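You operate a simulated robot arm through the tools that you are given. There is no shell and no other tool.

You are at the controls of a simulated robot arm. One attempt, no reset.

TASK
Stir the red-handled beaker even at the stir ticket's speed.
Fine: plate 3; the white stir bar goes in before the stir starts; stir knob and switch end off.

It is judged by the outcome, as a careful person would: the job done as asked, and still so three seconds after it is handed in. It fails if anything else is knocked over, pushed out of place, dropped, spilled or broken.

THE ROBOT
A 6-joint arm with a two-finger parallel gripper, fixed in place. Base frame: the origin is at the foot of the arm, x ahead of it, y to its left, z up. Lengths are in mm, angles in rad, forces in N, time in s.
With the tool pointing down near the work surface it reaches from about 320 to 700 mm from the base axis. Its first joint turns from -2.897 to 2.897 rad. Payload 4.1 kg.
Tool frame: the origin (TCP) lies between the finger pads and is the grasp point; the fingertips stand 23 mm ahead of it; z points along the fingers, y is the line along which they close. The gripper opens to 94 mm. The fingers are 38 mm wide and 10 mm thick; the gripper's body (54 by 96 mm) begins 39 mm behind the TCP.
Orientation is told as [roll, pitch, yaw] about the base's x, y, z axes, in that order, counted from this pose: with the fingers straight down and closing along the base's y, the tool's x points along the base's -x, its y along +y and its z along -z.

THE INTERFACE
- The arm moves only by the tool apply_moves. Its arguments are lists of equal length, an entry for each row: "delta_pos": the shift along the tool's x, y, z in mm, a list of three; "delta_rot": the turn, a rotation vector about the tool's x, y, z in rad, a list of three; "hand": the opening, from 0 (shut) to 1 (fully open). In form: {"delta_pos": [[dx, dy, dz], ...], "delta_rot": [[rx, ry, rz], ...], "hand": [hand, ...]}. A call has 1 to 20 rows; each row is the pose to reach, as a shift and turn from the pose commanded when the call began, along the tool's axes at that moment. Rows are played at 5 a second. More than 50 mm and 0.15 rad between two rows, or a gripper value outside its range, and nothing of the call is played. Where a pose cannot be reached the arm comes as near as it can. A force on the tool above 40 N (or 10 N above the force at the start of the call, whichever is more), or a blocked arm, ends the call early, and 0.2 s more pass. Each finger travels about 45 mm/s and halts on what it meets, pressing with about 26 N; the grip force reading is that of the motor and also rises with nothing between the fingers. The clock runs only during rows and for 0.2 s after the last one: add rows that repeat a pose to give the fingers time. The reply holds the time, the measured pose of the TCP, the force on the tool along the base axes, the opening and the grip force, in the units named above and with some noise, with the torque about the TCP (base axes, N m) and any sound that the robot's microphone picked up.
- Cameras (640 x 400 px; columns grow to the right, rows downward): "scene" is fixed at [400.9, 499.1, 1683.8]; the picture's right is [-0.87, 0.49, 0.00], its down [0.45, 0.79, -0.42] and it looks along [-0.21, -0.37, -0.91] (base axes); focal length 248 px, centre (320, 200). "wrist" rides on the gripper at [86, 16, -74] in the tool frame; the picture's right is [-0.18, 0.98, 0.00], its down [-0.58, -0.11, -0.81] and it looks along [-0.79, -0.15, 0.59] (tool axes); focal length 243 px, centre (320, 200). There is no depth. A picture from a camera that has moved, and an enlarged one, comes with that camera's place and axes in the base frame and with its lens.
- grab_frame(camera): a new picture of that camera. No time passes.
- move_column(by): slides the trunk up (or, below 0, down) by that many mm; the arm rides with it, the base frame stays. It gives what a move gives, with no picture.
- inspect(camera, box): a new picture of the part [left, top, right, bottom] of that camera's present view, enlarged. No time passes.
- sign_off(): hands the job in; it is judged then, once.

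Nothing tells you positions but the pictures and the camera data. Unless the task says otherwise, let go and move clear before handing in.

The tools are called after ">>>" as name(argument=value, ...) on one line, values as JSON. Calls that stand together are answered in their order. apply_moves: Moves the arm, as the interface text tells. Its arguments: {"type":"object","properties":{"delta_pos":{"type":"array"},"delta_rot":{"type":"array"},"hand":{"type":"array"}},"required":["delta_pos","delta_rot","hand"]} The other tools are called the same way: move_column (by) slides the trunk up or down; grab_frame (camera) takes a picture; inspect (camera, box) takes an enlarged picture of a part of a camera's view; sign_off () hands the job in.

At the start:

```text
clock: 0.0
position: [307.3, 199.3, 1340.1]
ee_rot: [-0.001, 0.0, 0.002]
contact_force: [-0.3, 0.0, 0.1]
ft_torque: [0.0, 0.01, -0.01]
finger_gap: 93.9
finger_force: 0.1
trunk travel left (down, up): [-525.0, 65.0]
```

scene: 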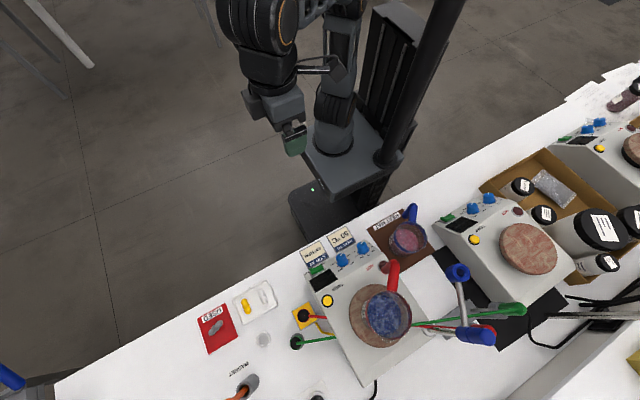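
wrist: 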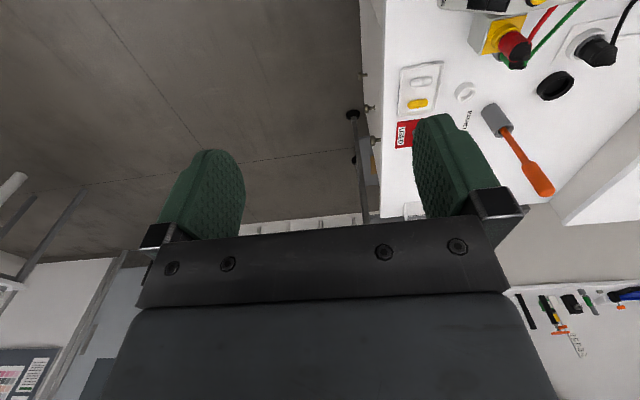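

I see a bench with several stir plates; a red-handled beaker sits on the middle plate, and tickets, a dish with a white and a yellow stir bar, and a red "USED" dish are nearby. I'll enlarge the pictures to read the labels first.

>>> inspect(camera="scene", box=[290, 220, 450, 320])

>>> inspect(camera="scene", box=[190, 270, 350, 370])

>>> inspect(camera="scene", box=[420, 180, 580, 280])

>>> inspect(camera="scene", box=[300, 260, 460, 360])

>>> inspect(camera="scene", box=[300, 235, 360, 272])

>>> inspect(camera="scene", box=[480, 80, 640, 180])

```text
4.00 times, centred on (370, 270) of scene
camera zoom: at [400.9, 499.1, 1683.8], right [-0.87, 0.49, 0.0], down [0.45, 0.79, -0.42], along [-0.21, -0.37, -0.91], focal length 991 px, centre (120, -80)
```

zoom: 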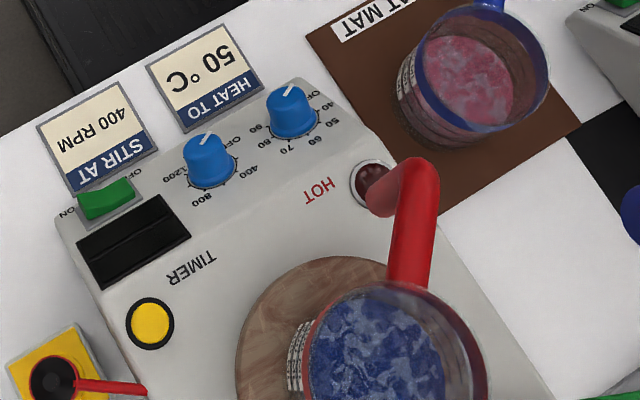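

```text
4.00 times, centred on (270, 320) of scene
camera zoom: at [400.9, 499.1, 1683.8], right [-0.87, 0.49, 0.0], down [0.45, 0.79, -0.42], along [-0.21, -0.37, -0.91], focal length 991 px, centre (520, -280)
```

zoom: 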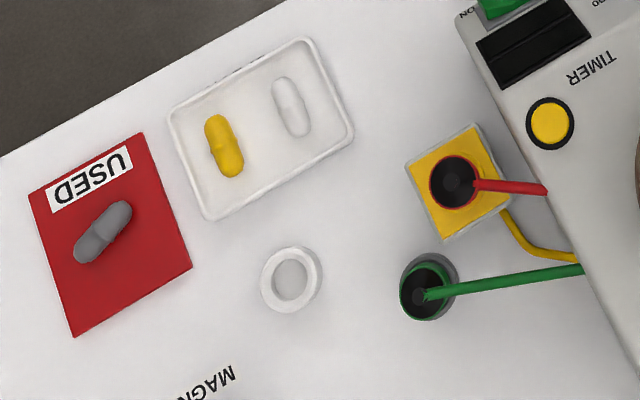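

```text
4.00 times, centred on (500, 230) of scene
camera zoom: at [400.9, 499.1, 1683.8], right [-0.87, 0.49, 0.0], down [0.45, 0.79, -0.42], along [-0.21, -0.37, -0.91], focal length 991 px, centre (-400, 80)
```

zoom: 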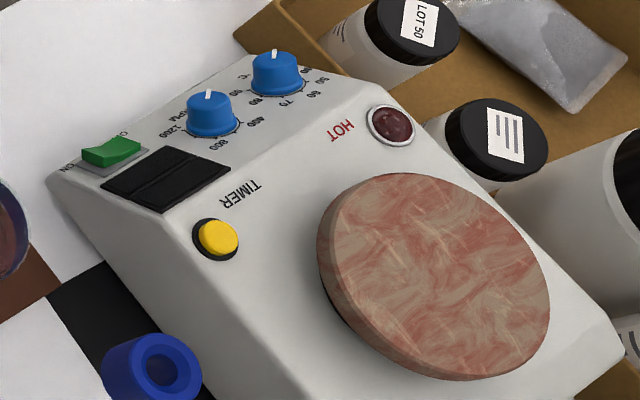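

```text
4.00 times, centred on (380, 310) of scene
camera zoom: at [400.9, 499.1, 1683.8], right [-0.87, 0.49, 0.0], down [0.45, 0.79, -0.42], along [-0.21, -0.37, -0.91], focal length 991 px, centre (80, -240)
```

zoom: 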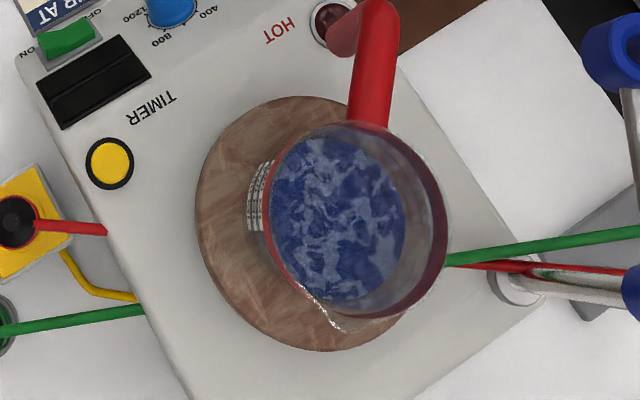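

```text
10.67 times, centred on (330, 254) of scene
camera zoom: at [400.9, 499.1, 1683.8], right [-0.87, 0.49, 0.0], down [0.45, 0.79, -0.42], along [-0.21, -0.37, -0.91], focal length 2643 px, centre (213, -371)
```

zoom: 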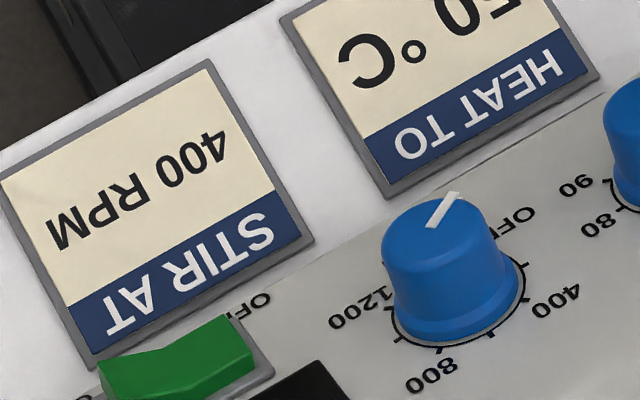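

```text
4.00 times, centred on (560, 130) of scene
camera zoom: at [400.9, 499.1, 1683.8], right [-0.87, 0.49, 0.0], down [0.45, 0.79, -0.42], along [-0.21, -0.37, -0.91], focal length 991 px, centre (-640, 480)
```

zoom: 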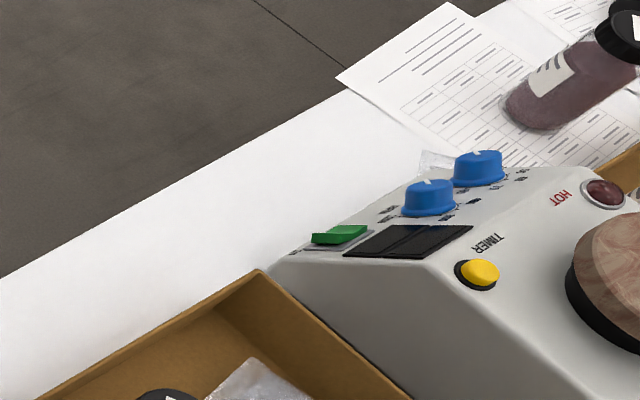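

The tickets next to the beaker's plate read STIR AT 400 RPM and HEAT TO 50 °C, and the dish holds a white and a yellow stir bar. I don't see any plate numbers yet, so I'll turn the wrist camera toward the bench.

>>> apply_moves(delta_pos=[[0, 0, 0], [0, 0, 0], [0, 0, 0], [0, 0, 0], [0, 0, 0], [0, 0, 0], [0, 0, 0], [0, 0, 0], [0, 0, 0], [0, 0, 0]], delta_rot=[[0, 0, -0.13], [0, 0, -0.26], [0, 0, -0.39], [0, 0, -0.52], [0, 0, -0.65], [0, 0, -0.78], [0, 0, -0.91], [0, 0, -1.04], [0, 0, -1.17], [0, 0, -1.3]], hand=[1, 1, 1, 1, 1, 1, 1, 1, 1, 1])

>>> grab_frame(camera="wrist")

>>> grab_frame(camera="scene")

```text
clock: 2.2
position: [306.7, 198.0, 1339.0]
ee_rot: [-0.001, 0.0, 1.303]
contact_force: [-0.8, -0.2, -0.3]
ft_torque: [-0.01, -0.01, -0.03]
finger_gap: 94.3
finger_force: 0.1
trunk travel left (down, up): [-525.0, 65.0]
```

```text
taken
camera wrist: at [267.6, 119.4, 1414.9], right [-0.9, 0.44, 0.0], down [0.26, 0.53, 0.81], along [0.35, 0.72, -0.59], focal length 243 px, centre (320, 200)
```

wrist: 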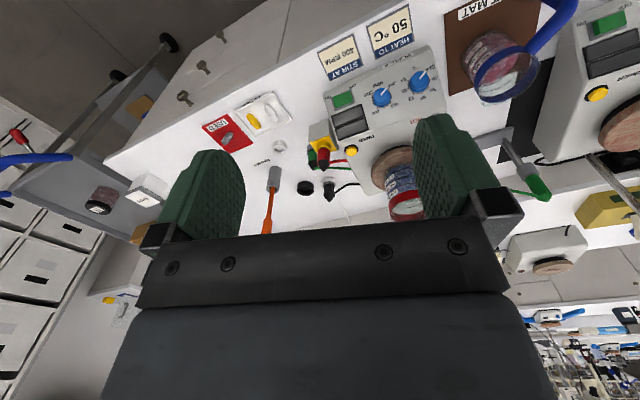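

```text
taken
```

scene: 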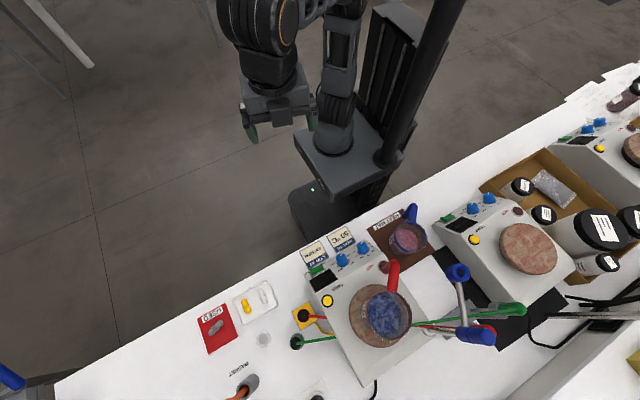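

The wrist now looks at the bench, upside down. I'll enlarge this view to look for plate numbers.

>>> inspect(camera="wrist", box=[300, 0, 460, 100])

>>> inspect(camera="wrist", box=[440, 0, 640, 125])

>>> inspect(camera="wrist", box=[180, 70, 340, 170])

>>> inspect(camera="wrist", box=[290, 100, 450, 200])

>>> inspect(camera="wrist", box=[440, 100, 640, 225])

>>> inspect(camera="wrist", box=[0, 120, 200, 245])

```text
4.00 times, centred on (380, 50) of wrist
camera zoom: at [267.6, 119.4, 1414.9], right [-0.9, 0.44, 0.0], down [0.26, 0.53, 0.81], along [0.35, 0.72, -0.59], focal length 970 px, centre (80, 800)
```

zoom: 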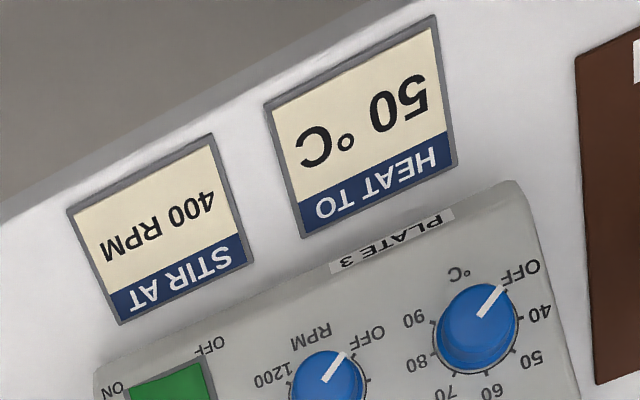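

```text
3.20 times, centred on (540, 62) of wrist
camera zoom: at [267.6, 119.4, 1414.9], right [-0.9, 0.44, 0.0], down [0.26, 0.53, 0.81], along [0.35, 0.72, -0.59], focal length 776 px, centre (-384, 640)
```

zoom: 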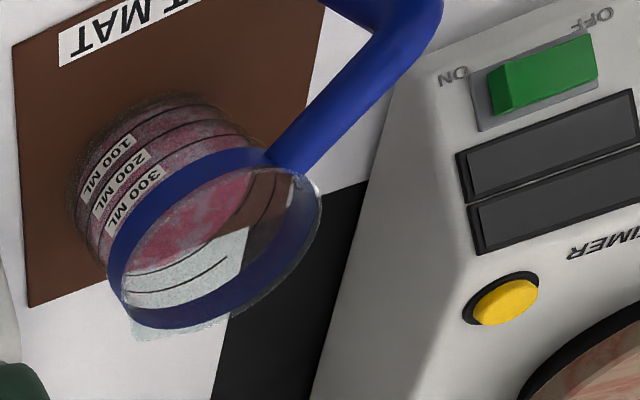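

```text
4.00 times, centred on (260, 120) of wrist
camera zoom: at [267.6, 119.4, 1414.9], right [-0.9, 0.44, 0.0], down [0.26, 0.53, 0.81], along [0.35, 0.72, -0.59], focal length 970 px, centre (560, 520)
```

zoom: 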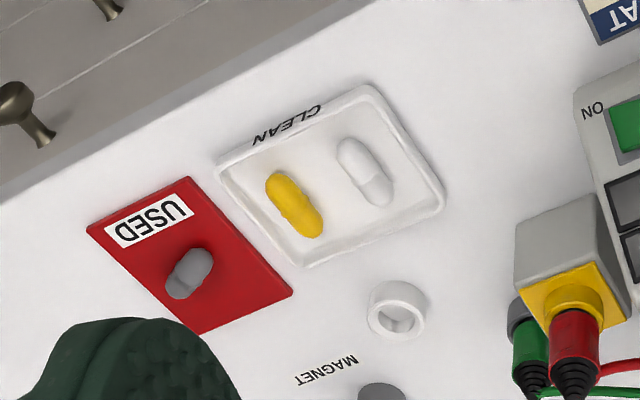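

```text
4.00 times, centred on (370, 150) of wrist
camera zoom: at [267.6, 119.4, 1414.9], right [-0.9, 0.44, 0.0], down [0.26, 0.53, 0.81], along [0.35, 0.72, -0.59], focal length 970 px, centre (120, 400)
```

zoom: 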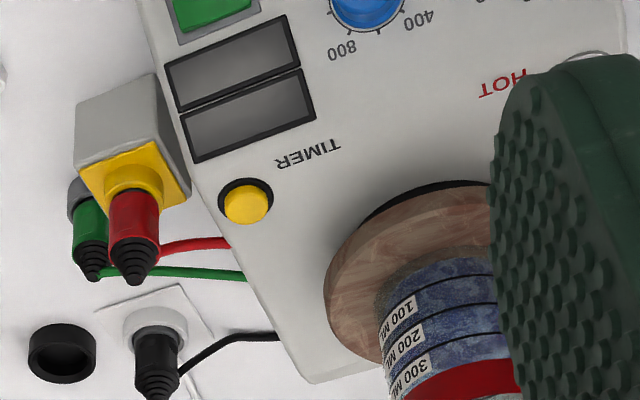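

```text
3.20 times, centred on (540, 162) of wrist
camera zoom: at [267.6, 119.4, 1414.9], right [-0.9, 0.44, 0.0], down [0.26, 0.53, 0.81], along [0.35, 0.72, -0.59], focal length 776 px, centre (-384, 320)
```

zoom: 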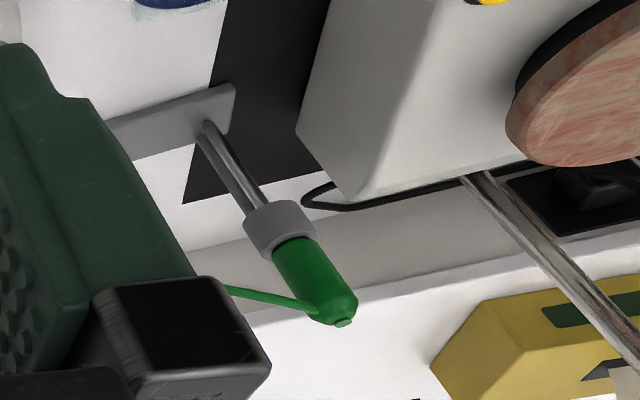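

```text
3.20 times, centred on (100, 182) of wrist
camera zoom: at [267.6, 119.4, 1414.9], right [-0.9, 0.44, 0.0], down [0.26, 0.53, 0.81], along [0.35, 0.72, -0.59], focal length 776 px, centre (1024, 256)
```

zoom: 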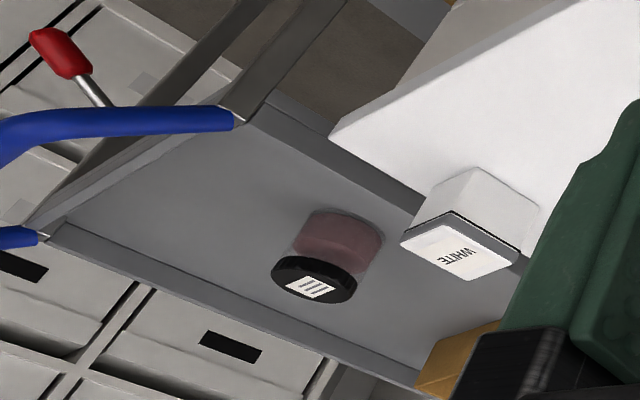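

PLATE 3 is the plate that already carries the red-handled beaker, and the bench front edge runs along x at about y≈295. The white bar is in the CLEAN dish at about (519, 377, 916). I'll lower the trunk to get a closer look at the controls.

>>> move_column(by=-200)

>>> grab_frame(camera="wrist")

>>> grab_frame(camera="scene")

```text
clock: 4.4
position: [306.0, 199.0, 1140.7]
ee_rot: [0.0, 0.0, 1.301]
contact_force: [0.4, -0.2, 0.5]
ft_torque: [0.02, -0.01, 0.03]
finger_gap: 94.1
finger_force: 0.1
trunk travel left (down, up): [-325.0, 265.0]
```

```text
taken
camera wrist: at [267.4, 119.5, 1214.9], right [-0.9, 0.44, 0.0], down [0.26, 0.53, 0.81], along [0.36, 0.72, -0.59], focal length 243 px, centre (320, 200)
```

wrist: 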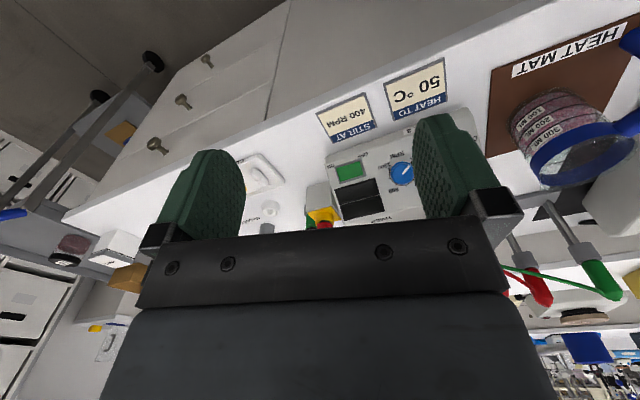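

```text
taken
```

scene: 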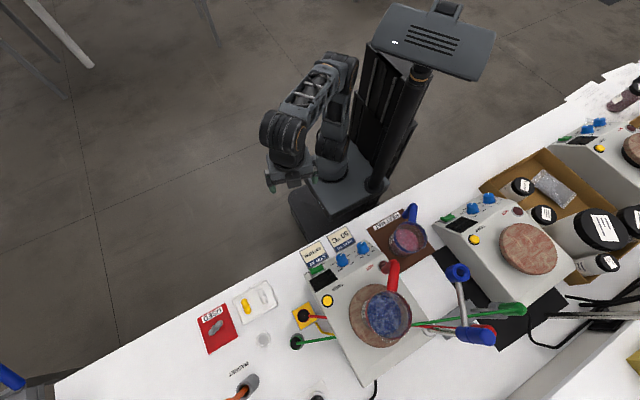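

I'll bring the camera over plate 3's front panel and square it with the bench.

>>> apply_moves(delta_pos=[[-40, 18, 0], [-80, 36, 0], [-120, 54, 0], [-120, 54, 0]], delta_rot=[[0, 0, -0.09], [0, 0, -0.18], [0, 0, -0.27], [0, 0, -0.27]], hand=[1, 1, 1, 1])

>>> grab_frame(camera="wrist")

>>> inspect(camera="wrist", box=[240, 20, 440, 145])

>>> inspect(camera="wrist", box=[240, 100, 440, 225])

```text
clock: 5.4
position: [288.2, 330.1, 1139.9]
ee_rot: [0.0, 0.0, 1.571]
contact_force: [-1.2, 0.0, -0.3]
ft_torque: [0.0, -0.01, 0.01]
finger_gap: 94.1
finger_force: 0.0
trunk travel left (down, up): [-325.0, 265.0]
```

```text
taken
camera wrist: at [270.0, 243.6, 1215.1], right [-0.98, 0.18, 0.0], down [0.11, 0.58, 0.81], along [0.15, 0.79, -0.59], focal length 243 px, centre (320, 200)
```

wrist: 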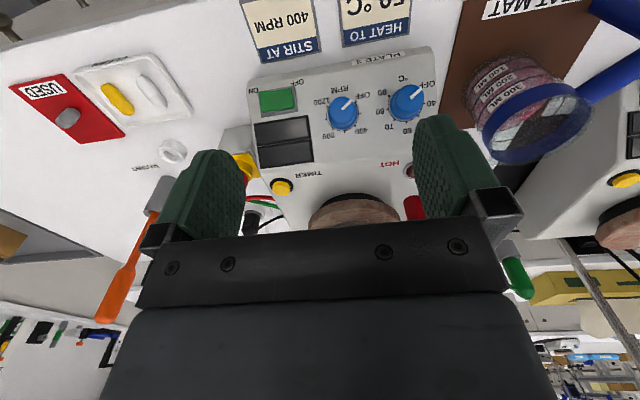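

```text
3.20 times, centred on (340, 82) of wrist
camera zoom: at [270.0, 243.6, 1215.1], right [-0.98, 0.18, 0.0], down [0.11, 0.58, 0.81], along [0.15, 0.79, -0.59], focal length 776 px, centre (256, 576)
```

zoom: 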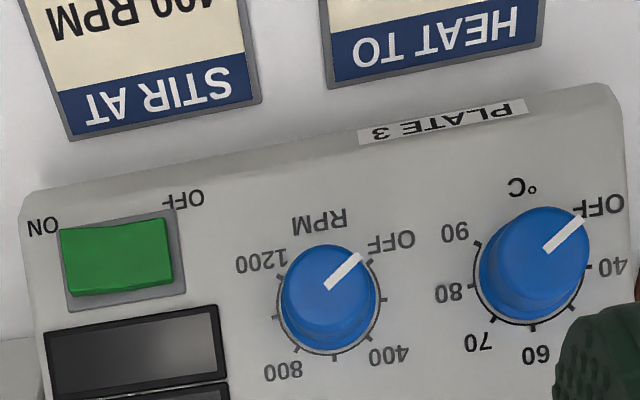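

```text
3.20 times, centred on (340, 162) of wrist
camera zoom: at [270.0, 243.6, 1215.1], right [-0.98, 0.18, 0.0], down [0.11, 0.58, 0.81], along [0.15, 0.79, -0.59], focal length 776 px, centre (256, 320)
```

zoom: 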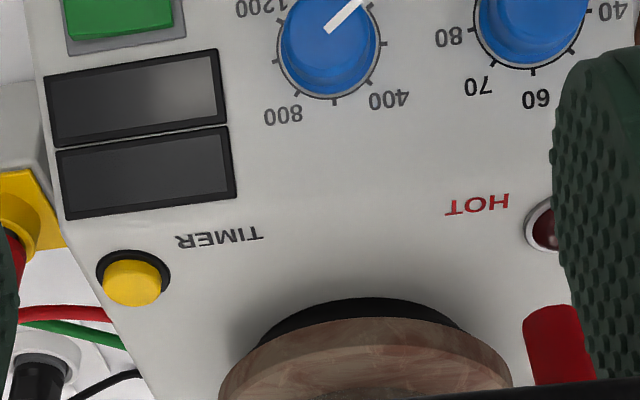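

RPM knob top is at about (275, 399, 984), pointing at OFF, with 400 a quarter turn clockwise; the switch is at about (348, 389, 957) with ON on its +x end. Next I'll enlarge the dish, the switch and the beaker area.

>>> inspect(camera="wrist", box=[0, 50, 200, 175])

>>> inspect(camera="wrist", box=[245, 70, 309, 110])

>>> inspect(camera="scene", box=[300, 255, 340, 280])

>>> inspect(camera="scene", box=[230, 275, 290, 312])

>>> inspect(camera="scene", box=[340, 255, 430, 355])

```text
3.20 times, centred on (100, 112) of wrist
camera zoom: at [270.0, 243.6, 1215.1], right [-0.98, 0.18, 0.0], down [0.11, 0.58, 0.81], along [0.15, 0.79, -0.59], focal length 776 px, centre (1024, 480)
```

zoom: 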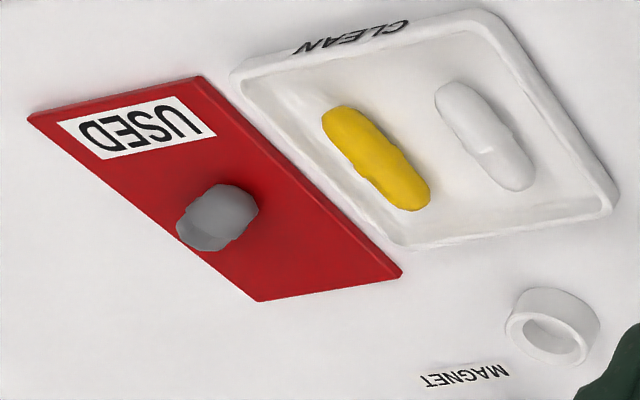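

```text
10.00 times, centred on (277, 90) of wrist
camera zoom: at [270.0, 243.6, 1215.1], right [-0.98, 0.18, 0.0], down [0.11, 0.58, 0.81], along [0.15, 0.79, -0.59], focal length 2426 px, centre (750, 1300)
```

zoom: 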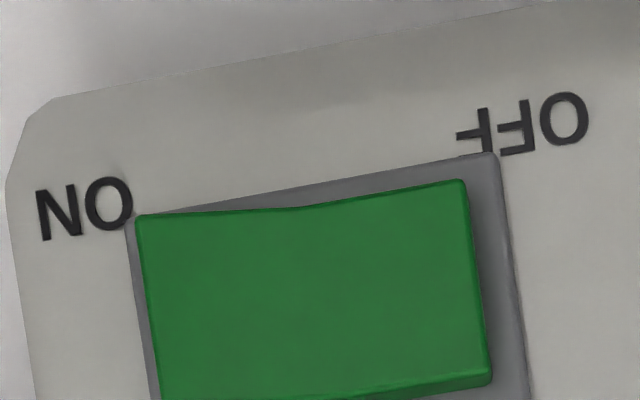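

```text
16.00 times, centred on (320, 268) of scene
camera zoom: at [400.9, 499.1, 1683.8], right [-0.87, 0.49, 0.0], down [0.45, 0.79, -0.42], along [-0.21, -0.37, -0.91], focal length 3965 px, centre (320, -880)
```

zoom: 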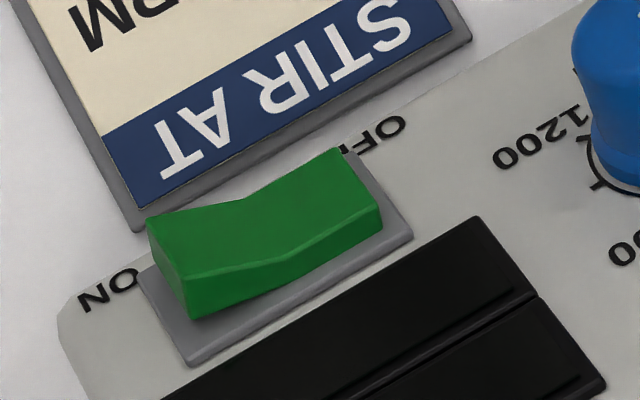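

```text
10.67 times, centred on (260, 294) of scene
camera zoom: at [400.9, 499.1, 1683.8], right [-0.87, 0.49, 0.0], down [0.45, 0.79, -0.42], along [-0.21, -0.37, -0.91], focal length 2643 px, centre (960, -797)
```

zoom: 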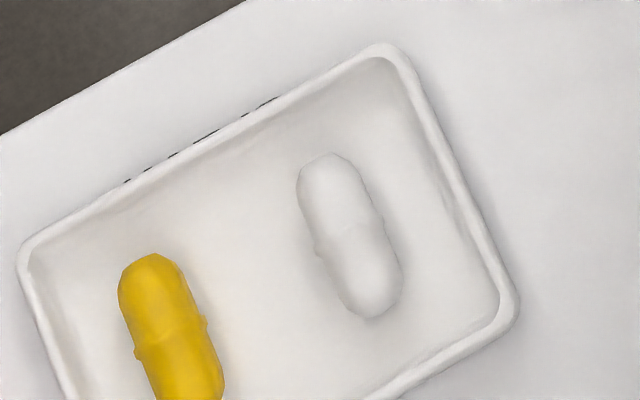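

```text
4.00 times, centred on (385, 305) of scene
camera zoom: at [400.9, 499.1, 1683.8], right [-0.87, 0.49, 0.0], down [0.45, 0.79, -0.42], along [-0.21, -0.37, -0.91], focal length 991 px, centre (60, -220)
```

zoom: 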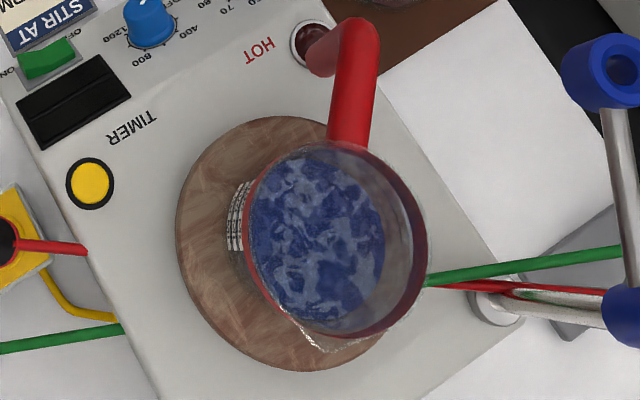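

The switch's ON end is standing up, so it is off, and the stir bar measures about 42 by 18 mm at (522, 376). Next I'll raise the trunk and move forward to see the beaker from above and find its rim.

>>> move_column(by=200)

>>> apply_moves(delta_pos=[[-40, 0, 0], [-80, 0, 0], [-120, 0, 0], [-150, 0, 0], [-150, 0, 0]], delta_rot=[[0, 0, 0], [0, 0, 0], [0, 0, 0], [0, 0, 0], [0, 0, 0]], hand=[1, 1, 1, 1, 1])

>>> grab_frame(camera="wrist")

>>> inspect(camera="wrist", box=[220, 40, 420, 165])

```text
clock: 7.5
position: [287.3, 329.8, 1340.1]
ee_rot: [-0.001, 0.001, 1.571]
contact_force: [0.7, 0.1, -0.1]
ft_torque: [0.01, -0.01, -0.01]
finger_gap: 94.1
finger_force: 0.0
trunk travel left (down, up): [-525.0, 65.0]
```

```text
clock: 8.7
position: [277.8, 457.5, 1322.5]
ee_rot: [0.0, -0.001, 1.569]
contact_force: [0.7, 1.2, -0.3]
ft_torque: [0.02, 0.0, -0.01]
finger_gap: 93.8
finger_force: 0.0
out of reach, approached as far as the arm can: row 3, 4, 5
trunk travel left (down, up): [-525.0, 65.0]
```

```text
taken
camera wrist: at [260.2, 369.4, 1397.1], right [-0.98, 0.19, 0.0], down [0.11, 0.58, 0.81], along [0.15, 0.79, -0.59], focal length 243 px, centre (320, 200)
```

wrist: 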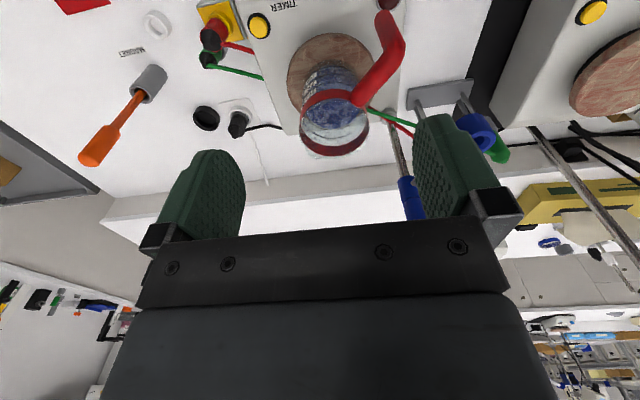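

```text
3.20 times, centred on (320, 102) of wrist
camera zoom: at [260.2, 369.4, 1397.1], right [-0.98, 0.19, 0.0], down [0.11, 0.58, 0.81], along [0.15, 0.79, -0.59], focal length 776 px, centre (320, 512)
```

zoom: 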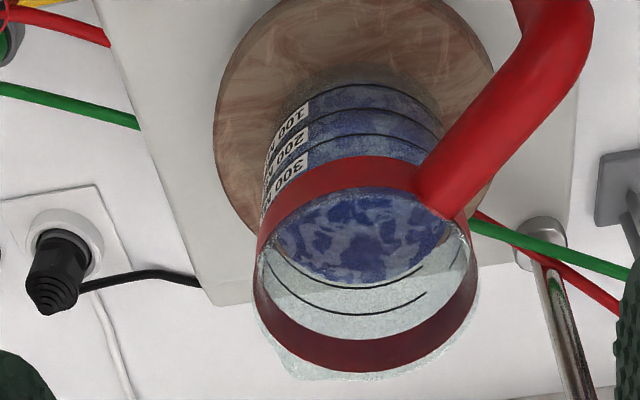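

The beaker rim is at about (279, 569, 1132), about 90 mm across, with liquid near z≈1067 and the handle pointing toward (-x,-y). I'll back out and head for the CLEAN dish.

>>> apply_moves(delta_pos=[[40, 0, 0], [80, -20, 12], [115, -50, 25], [140, -80, 45], [157, -105, 60], [157, -122, 72], [157, -122, 72]], delta_rot=[[0, 0, 0], [0, 0, 0.02], [0, 0, 0.05], [0, 0, 0.08], [0, 0, 0.1], [0, 0, 0.126], [0, 0, 0.126]], hand=[1, 1, 1, 1, 1, 1, 1])

```text
clock: 10.3
position: [399.5, 301.8, 1248.4]
ee_rot: [-0.001, 0.001, 1.443]
contact_force: [-0.4, -0.8, 0.5]
ft_torque: [-0.02, 0.01, -0.01]
finger_gap: 93.9
finger_force: 0.1
trunk travel left (down, up): [-525.0, 65.0]
```

>>> apply_moves(delta_pos=[[-4, -27, 38], [-7, -55, 75], [-10, -82, 112], [-14, -109, 150], [-14, -109, 150]], delta_rot=[[0, 0, 0], [0, 0, 0], [0, 0, 0], [0, 0, 0], [0, 0, 0]], hand=[1, 1, 0.7, 0.5, 0.4])

>>> grab_frame(camera="wrist")

>>> inspect(camera="wrist", box=[200, 0, 440, 150])

```text
clock: 11.5
position: [508.9, 303.2, 1098.6]
ee_rot: [-0.002, 0.001, 1.444]
contact_force: [-0.1, -0.2, -0.7]
ft_torque: [-0.01, 0.01, 0.01]
finger_gap: 37.4
finger_force: 0.1
trunk travel left (down, up): [-525.0, 65.0]
```

```text
taken
camera wrist: at [481.6, 219.4, 1173.1], right [-0.95, 0.31, 0.0], down [0.18, 0.56, 0.81], along [0.25, 0.77, -0.59], focal length 243 px, centre (320, 200)
```

wrist: 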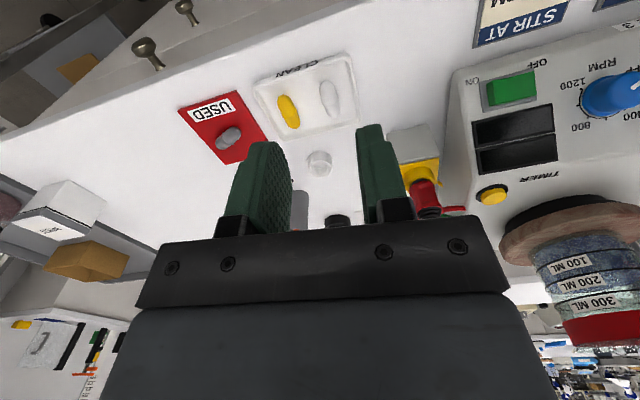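

```text
2.67 times, centred on (320, 75) of wrist
camera zoom: at [481.6, 219.4, 1173.1], right [-0.95, 0.31, 0.0], down [0.18, 0.56, 0.81], along [0.25, 0.77, -0.59], focal length 647 px, centre (320, 533)
```

zoom: 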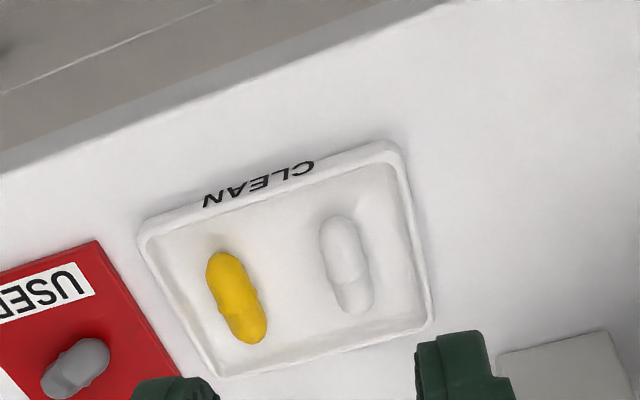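

The bar shows at about (520, 375) with its axis nearly along y. I'll move directly above it with the fingers set to about 30 mm and check again before descending.

>>> apply_moves(delta_pos=[[-25, -1, 33], [-50, -1.7, 66], [-73.2, -2.4, 98], [-73.2, -2.4, 98]], delta_rot=[[0, 0, 0], [0, 0, 0], [0, 0, 0], [0, 0, 0]], hand=[0.33, 0.33, 0.33, 0.33])

>>> grab_frame(camera="wrist")

>>> inspect(camera="wrist", box=[200, 0, 440, 150])

>>> inspect(camera="scene", box=[190, 220, 350, 320])

```text
clock: 12.5
position: [519.8, 375.1, 1000.7]
ee_rot: [0.0, -0.001, 1.443]
contact_force: [0.7, 0.5, 0.0]
ft_torque: [-0.03, 0.0, 0.01]
finger_gap: 31.3
finger_force: 0.0
trunk travel left (down, up): [-525.0, 65.0]
```

```text
taken
camera wrist: at [492.3, 290.8, 1074.8], right [-0.95, 0.31, 0.0], down [0.18, 0.56, 0.81], along [0.25, 0.77, -0.59], focal length 243 px, centre (320, 200)
```

wrist: 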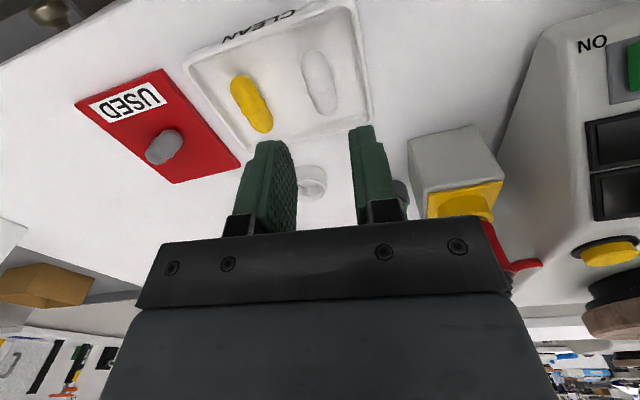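

```text
2.67 times, centred on (320, 75) of wrist
camera zoom: at [492.3, 290.8, 1074.8], right [-0.95, 0.31, 0.0], down [0.18, 0.56, 0.81], along [0.25, 0.77, -0.59], focal length 647 px, centre (320, 533)
```

zoom: 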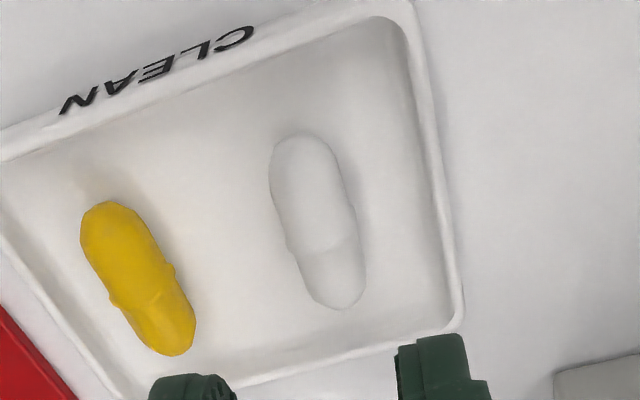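

```text
4.00 times, centred on (270, 270) of scene
camera zoom: at [400.9, 499.1, 1683.8], right [-0.87, 0.49, 0.0], down [0.45, 0.79, -0.42], along [-0.21, -0.37, -0.91], focal length 991 px, centre (520, -80)
```

zoom: 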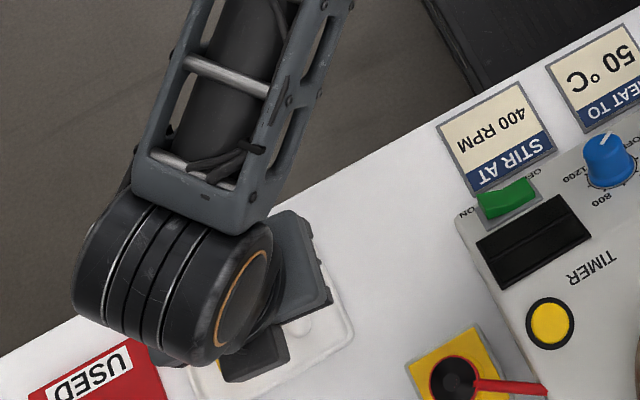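

The fingers are centred over the white bar, clear of the yellow bar and the dish wall. I'll descend and close on it.

>>> apply_moves(delta_pos=[[0.8, 0, 25], [0.8, 0, 50], [0.8, 0, 64], [0.8, 0, 72], [0.8, 0, 72]], delta_rot=[[0, 0, -0.02], [0, 0, -0.02], [0, 0, -0.02], [0, 0, -0.02], [0, 0, -0.02]], hand=[0.33, 0.33, 0.33, 0.33, 0.33])

>>> grab_frame(camera="wrist")

```text
clock: 13.7
position: [519.8, 372.8, 926.9]
ee_rot: [0.0, 0.001, 1.464]
contact_force: [-0.8, 0.6, 2.8]
ft_torque: [-0.04, 0.02, 0.0]
finger_gap: 31.2
finger_force: 0.0
trunk travel left (down, up): [-525.0, 65.0]
```

```text
taken
camera wrist: at [493.3, 289.5, 1001.8], right [-0.96, 0.29, 0.0], down [0.17, 0.57, 0.81], along [0.23, 0.77, -0.59], focal length 243 px, centre (320, 200)
```

wrist: 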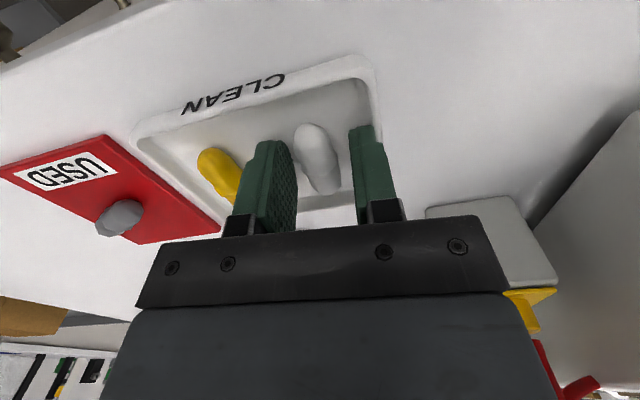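

>>> apply_moves(delta_pos=[[0, 0, 0], [0, 0, 0], [0, 0, 0], [0, 0, 0]], delta_rot=[[0, 0, 0], [0, 0, 0], [0, 0, 0], [0, 0, 0]], hand=[0.2, 0.1, 0.05, 0.05])

>>> grab_frame(camera="wrist")

```text
clock: 14.7
position: [519.3, 374.5, 927.0]
ee_rot: [0.0, -0.002, 1.464]
contact_force: [-3.3, 1.3, 1.7]
ft_torque: [0.02, 0.09, 0.0]
finger_gap: 15.2
finger_force: 26.3
trunk travel left (down, up): [-525.0, 65.0]
```

```text
taken
camera wrist: at [492.9, 289.5, 1001.8], right [-0.96, 0.29, 0.0], down [0.17, 0.57, 0.81], along [0.23, 0.77, -0.59], focal length 243 px, centre (320, 200)
```

wrist: 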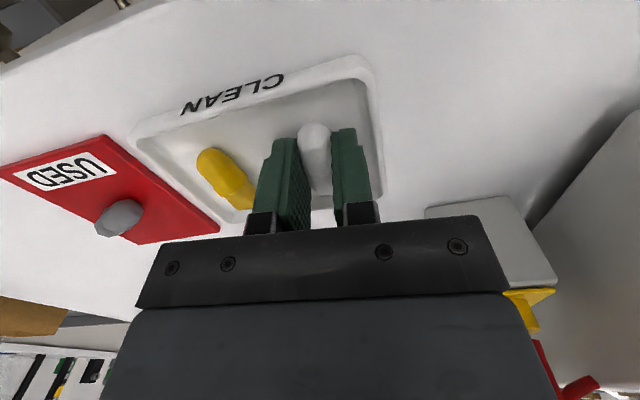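

The gripper stalled at 15 mm on the bar. I'll lift slowly and check that it came along.

>>> apply_moves(delta_pos=[[0, 0, -15], [0, 0, -40], [0, 0, -70], [0, 0, -100], [0, 0, -100]], delta_rot=[[0, 0, 0], [0, 0, 0], [0, 0, 0], [0, 0, 0], [0, 0, 0]], hand=[0.05, 0.05, 0.05, 0.05, 0.05])

>>> grab_frame(camera="wrist")

>>> inspect(camera="wrist", box=[220, 60, 420, 185])

```text
clock: 15.9
position: [519.0, 372.6, 1031.7]
ee_rot: [0.001, 0.002, 1.464]
contact_force: [-0.4, -1.0, 0.4]
ft_torque: [0.0, -0.01, 0.02]
finger_gap: 15.2
finger_force: 26.0
trunk travel left (down, up): [-525.0, 65.0]
```

```text
taken
camera wrist: at [493.1, 288.0, 1105.4], right [-0.96, 0.29, 0.0], down [0.17, 0.57, 0.81], along [0.23, 0.77, -0.59], focal length 243 px, centre (320, 200)
```

wrist: 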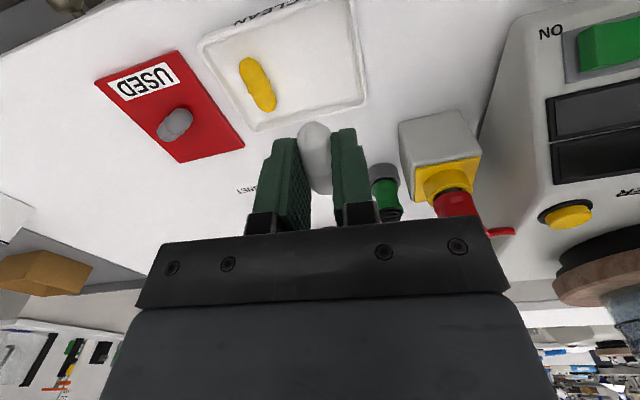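

```text
3.20 times, centred on (320, 122) of wrist
camera zoom: at [493.1, 288.0, 1105.4], right [-0.96, 0.29, 0.0], down [0.17, 0.57, 0.81], along [0.23, 0.77, -0.59], focal length 776 px, centre (320, 448)
```

zoom: 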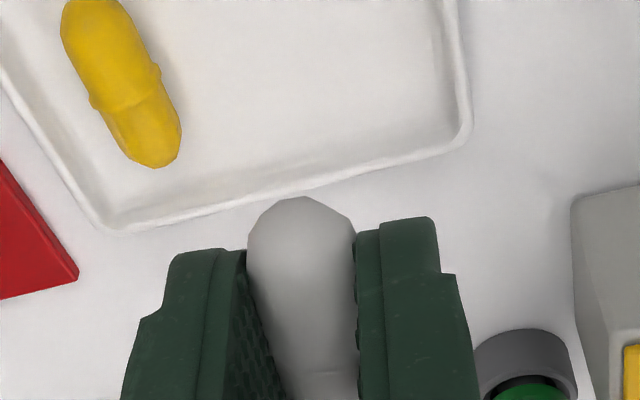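

I have the white bar, and the dish and yellow bar look undisturbed. I'll raise the trunk for clearance over the 1132 mm rim, then carry the bar up.

>>> move_column(by=65)

>>> apply_moves(delta_pos=[[0, 0, -40], [0, 0, -80], [0, 0, -110], [0, 0, -110]], delta_rot=[[0, 0, 0], [0, 0, 0], [0, 0, 0], [0, 0, 0]], hand=[0.05, 0.05, 0.05, 0.05])

```text
clock: 17.0
position: [519.2, 372.6, 1094.7]
ee_rot: [0.0, -0.001, 1.466]
contact_force: [0.9, -0.2, -0.7]
ft_torque: [0.02, -0.02, 0.02]
finger_gap: 15.3
finger_force: 25.8
trunk travel left (down, up): [-590.0, 0.0]
```

```text
clock: 18.0
position: [516.8, 373.3, 1204.0]
ee_rot: [0.0, -0.001, 1.462]
contact_force: [1.5, 0.2, -0.2]
ft_torque: [0.02, 0.01, 0.01]
finger_gap: 15.1
finger_force: 25.7
trunk travel left (down, up): [-590.0, 0.0]
```

>>> apply_moves(delta_pos=[[-12, 41, -5], [-24, 82, -10], [-35, 124, -15], [-47, 165, -20], [-59, 206, -20], [-70.6, 247, -20], [-70.6, 247, -20]], delta_rot=[[0, 0, 0], [0, 0, 0], [0, 0, 0], [0, 0, 0], [0, 0, 0], [0, 0, 0], [0, 0, 0]], hand=[0.05, 0.05, 0.05, 0.05, 0.05, 0.05, 0.05])

>>> grab_frame(camera="wrist")

>>> grab_frame(camera="scene")

```text
clock: 19.6
position: [281.2, 467.9, 1224.4]
ee_rot: [0.0, 0.001, 1.462]
contact_force: [-0.1, 0.0, -0.5]
ft_torque: [0.0, -0.02, 0.0]
finger_gap: 15.0
finger_force: 26.4
trunk travel left (down, up): [-590.0, 0.0]
```

```text
taken
camera wrist: at [255.3, 383.6, 1298.8], right [-0.96, 0.29, 0.0], down [0.17, 0.57, 0.81], along [0.23, 0.77, -0.59], focal length 243 px, centre (320, 200)
```

wrist: 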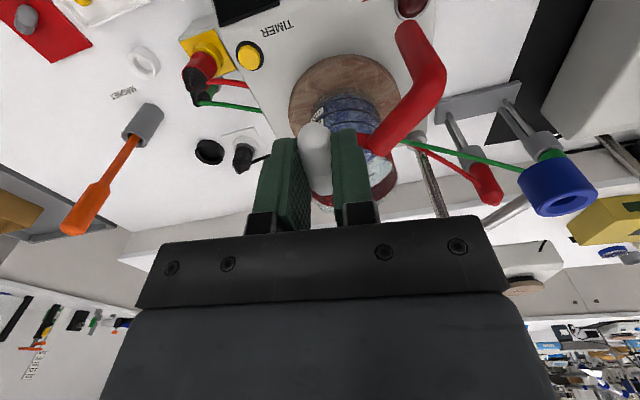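

```text
taken
```

scene: 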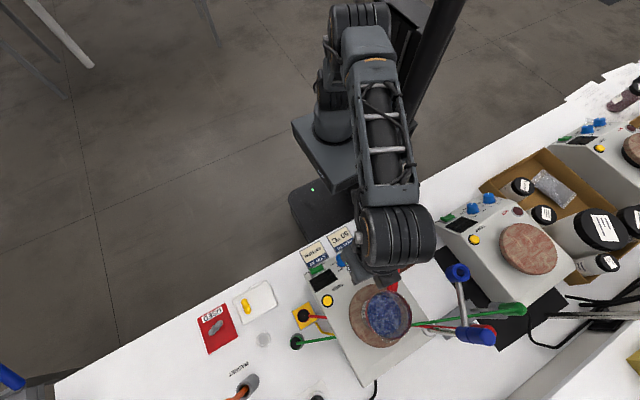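

>>> inspect(camera="wrist", box=[270, 80, 430, 220])

>>> inspect(camera="scene", box=[320, 240, 500, 352])

>>> inspect(camera="wrist", box=[390, 80, 630, 230])

```text
2.86 times, centred on (350, 150) of wrist
camera zoom: at [255.3, 383.6, 1298.8], right [-0.96, 0.29, 0.0], down [0.17, 0.57, 0.81], along [0.23, 0.77, -0.59], focal length 693 px, centre (234, 343)
```

zoom: 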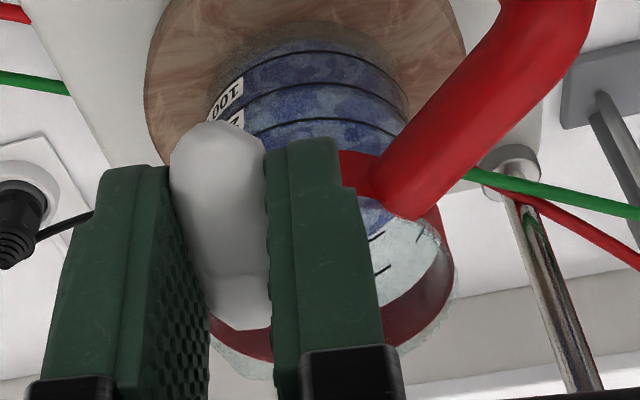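

```text
3.56 times, centred on (410, 296) of scene
camera zoom: at [400.9, 499.1, 1683.8], right [-0.87, 0.49, 0.0], down [0.45, 0.79, -0.42], along [-0.21, -0.37, -0.91], focal length 881 px, centre (0, -141)
```

zoom: 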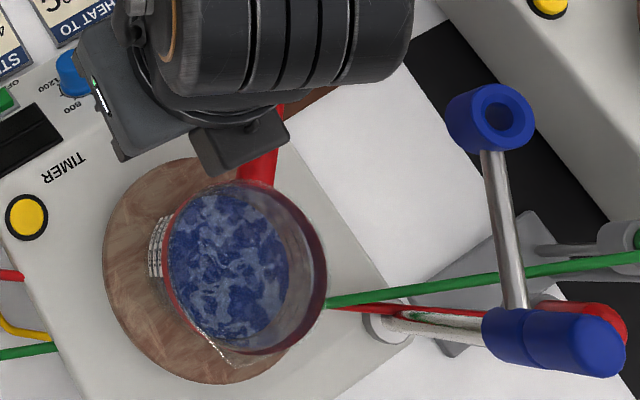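

```text
2.67 times, centred on (510, 155) of wrist
camera zoom: at [255.3, 383.6, 1298.8], right [-0.96, 0.29, 0.0], down [0.17, 0.57, 0.81], along [0.23, 0.77, -0.59], focal length 647 px, centre (-187, 320)
```

zoom: 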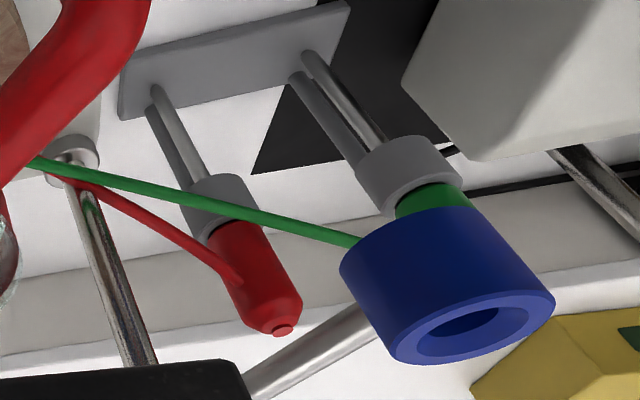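

The beaker rim centre comes out at about (279, 568.5). I'll move the bar above it at the same height and check the alignment.

>>> apply_moves(delta_pos=[[-34, 4.3, 0], [-68, 8.6, 0], [-99.8, 12.9, 0], [-99.8, 12.9, 0]], delta_rot=[[0, 0, 0], [0, 0, 0], [0, 0, 0], [0, 0, 0]], hand=[0.05, 0.05, 0.05, 0.05])

>>> grab_frame(camera="wrist")

>>> inspect(camera="scene", box=[320, 240, 500, 352])

```text
clock: 20.6
position: [276.8, 566.9, 1224.2]
ee_rot: [0.001, 0.0, 1.462]
contact_force: [0.2, 0.3, 0.4]
ft_torque: [0.01, -0.06, 0.03]
finger_gap: 15.2
finger_force: 26.0
trunk travel left (down, up): [-590.0, 0.0]
```

```text
taken
camera wrist: at [251.1, 481.6, 1299.1], right [-0.96, 0.29, 0.0], down [0.17, 0.57, 0.81], along [0.23, 0.77, -0.59], focal length 243 px, centre (320, 200)
```

wrist: 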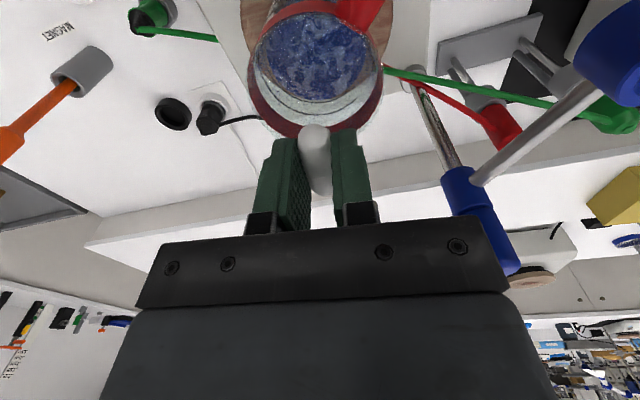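

```text
3.56 times, centred on (410, 296) of scene
camera zoom: at [400.9, 499.1, 1683.8], right [-0.87, 0.49, 0.0], down [0.45, 0.79, -0.42], along [-0.21, -0.37, -0.91], focal length 881 px, centre (0, -141)
```

zoom: 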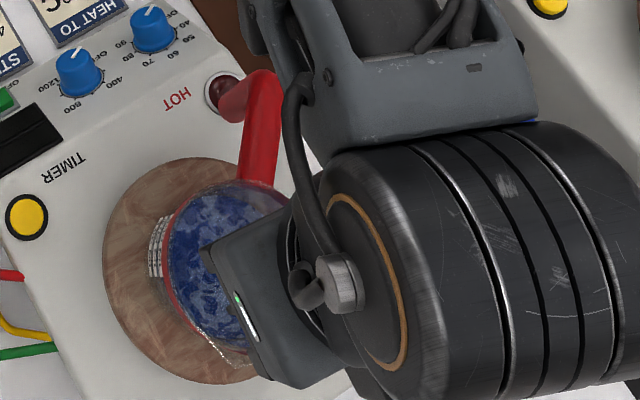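

>>> inspect(camera="wrist", box=[220, 0, 420, 125])

>>> inspect(camera="wrist", box=[220, 80, 420, 205])

```text
3.20 times, centred on (320, 62) of wrist
camera zoom: at [251.1, 481.6, 1299.1], right [-0.96, 0.29, 0.0], down [0.17, 0.57, 0.81], along [0.23, 0.77, -0.59], focal length 776 px, centre (320, 640)
```

zoom: 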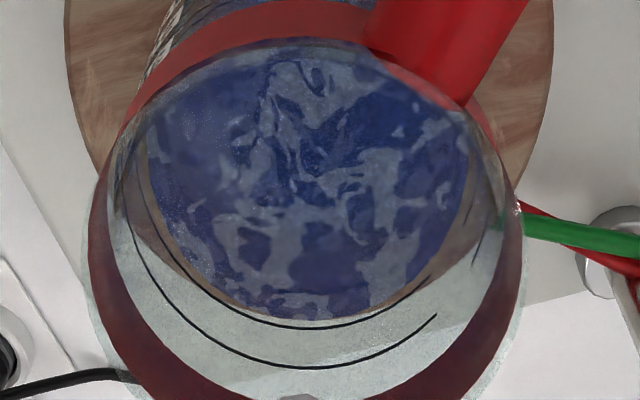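

```text
3.20 times, centred on (320, 142) of wrist
camera zoom: at [251.1, 481.6, 1299.1], right [-0.96, 0.29, 0.0], down [0.17, 0.57, 0.81], along [0.23, 0.77, -0.59], focal length 776 px, centre (320, 384)
```

zoom: 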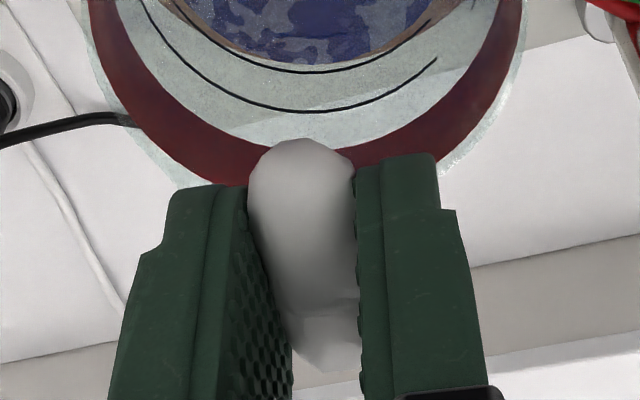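

The bar is centred over the beaker mouth within about 2 mm. I'll lower it inside the rim to just above the liquid; the gripper body stays above the rim and handle.

>>> apply_moves(delta_pos=[[-1.6, -1.3, 30], [-1.6, -1.3, 60], [-1.6, -1.3, 85], [-1.6, -1.3, 102], [-1.6, -1.3, 112], [-1.6, -1.3, 112]], delta_rot=[[0, 0, 0], [0, 0, 0], [0, 0, 0], [0, 0, 0], [0, 0, 0], [0, 0, 0]], hand=[0.05, 0.05, 0.05, 0.05, 0.05, 0.05])

>>> grab_frame(camera="wrist")

>>> inspect(camera="wrist", box=[200, 60, 440, 210])

>>> inspect(camera="scene", box=[320, 240, 500, 352])

```text
clock: 22.0
position: [280.3, 570.6, 1112.5]
ee_rot: [-0.001, -0.001, 1.465]
contact_force: [1.0, 0.2, -0.3]
ft_torque: [-0.02, -0.01, -0.02]
finger_gap: 15.2
finger_force: 25.9
trunk travel left (down, up): [-590.0, 0.0]
```

```text
taken
camera wrist: at [254.9, 485.1, 1187.7], right [-0.96, 0.29, 0.0], down [0.17, 0.57, 0.81], along [0.23, 0.77, -0.59], focal length 243 px, centre (320, 200)
```

wrist: 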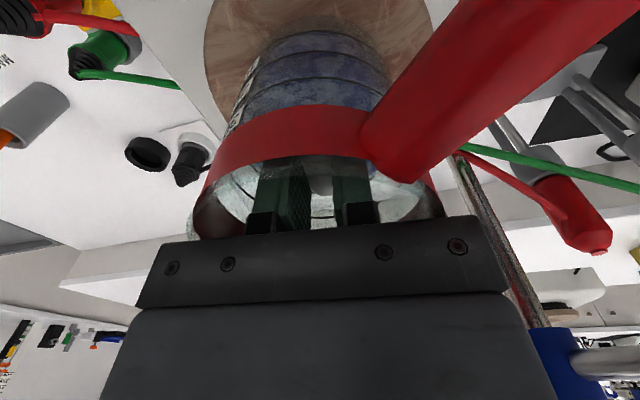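

```text
2.67 times, centred on (320, 135) of wrist
camera zoom: at [254.9, 485.1, 1187.7], right [-0.96, 0.29, 0.0], down [0.17, 0.57, 0.81], along [0.23, 0.77, -0.59], focal length 647 px, centre (320, 373)
```

zoom: 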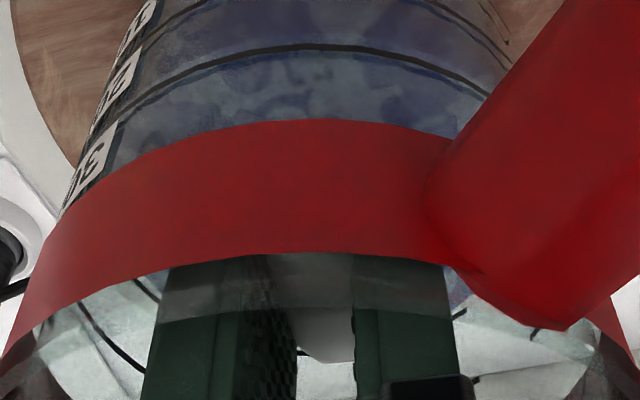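

```text
3.56 times, centred on (410, 296) of scene
camera zoom: at [400.9, 499.1, 1683.8], right [-0.87, 0.49, 0.0], down [0.45, 0.79, -0.42], along [-0.21, -0.37, -0.91], focal length 881 px, centre (0, -141)
```

zoom: 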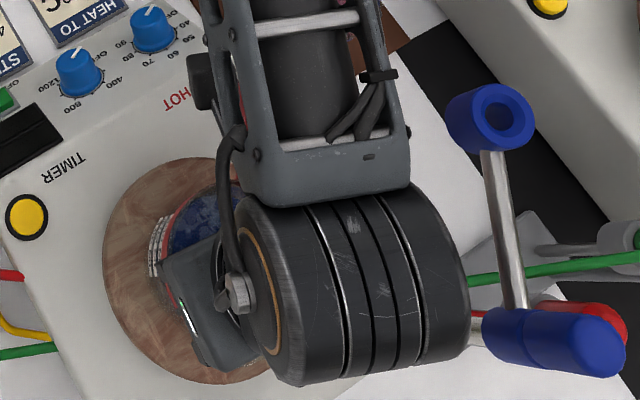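

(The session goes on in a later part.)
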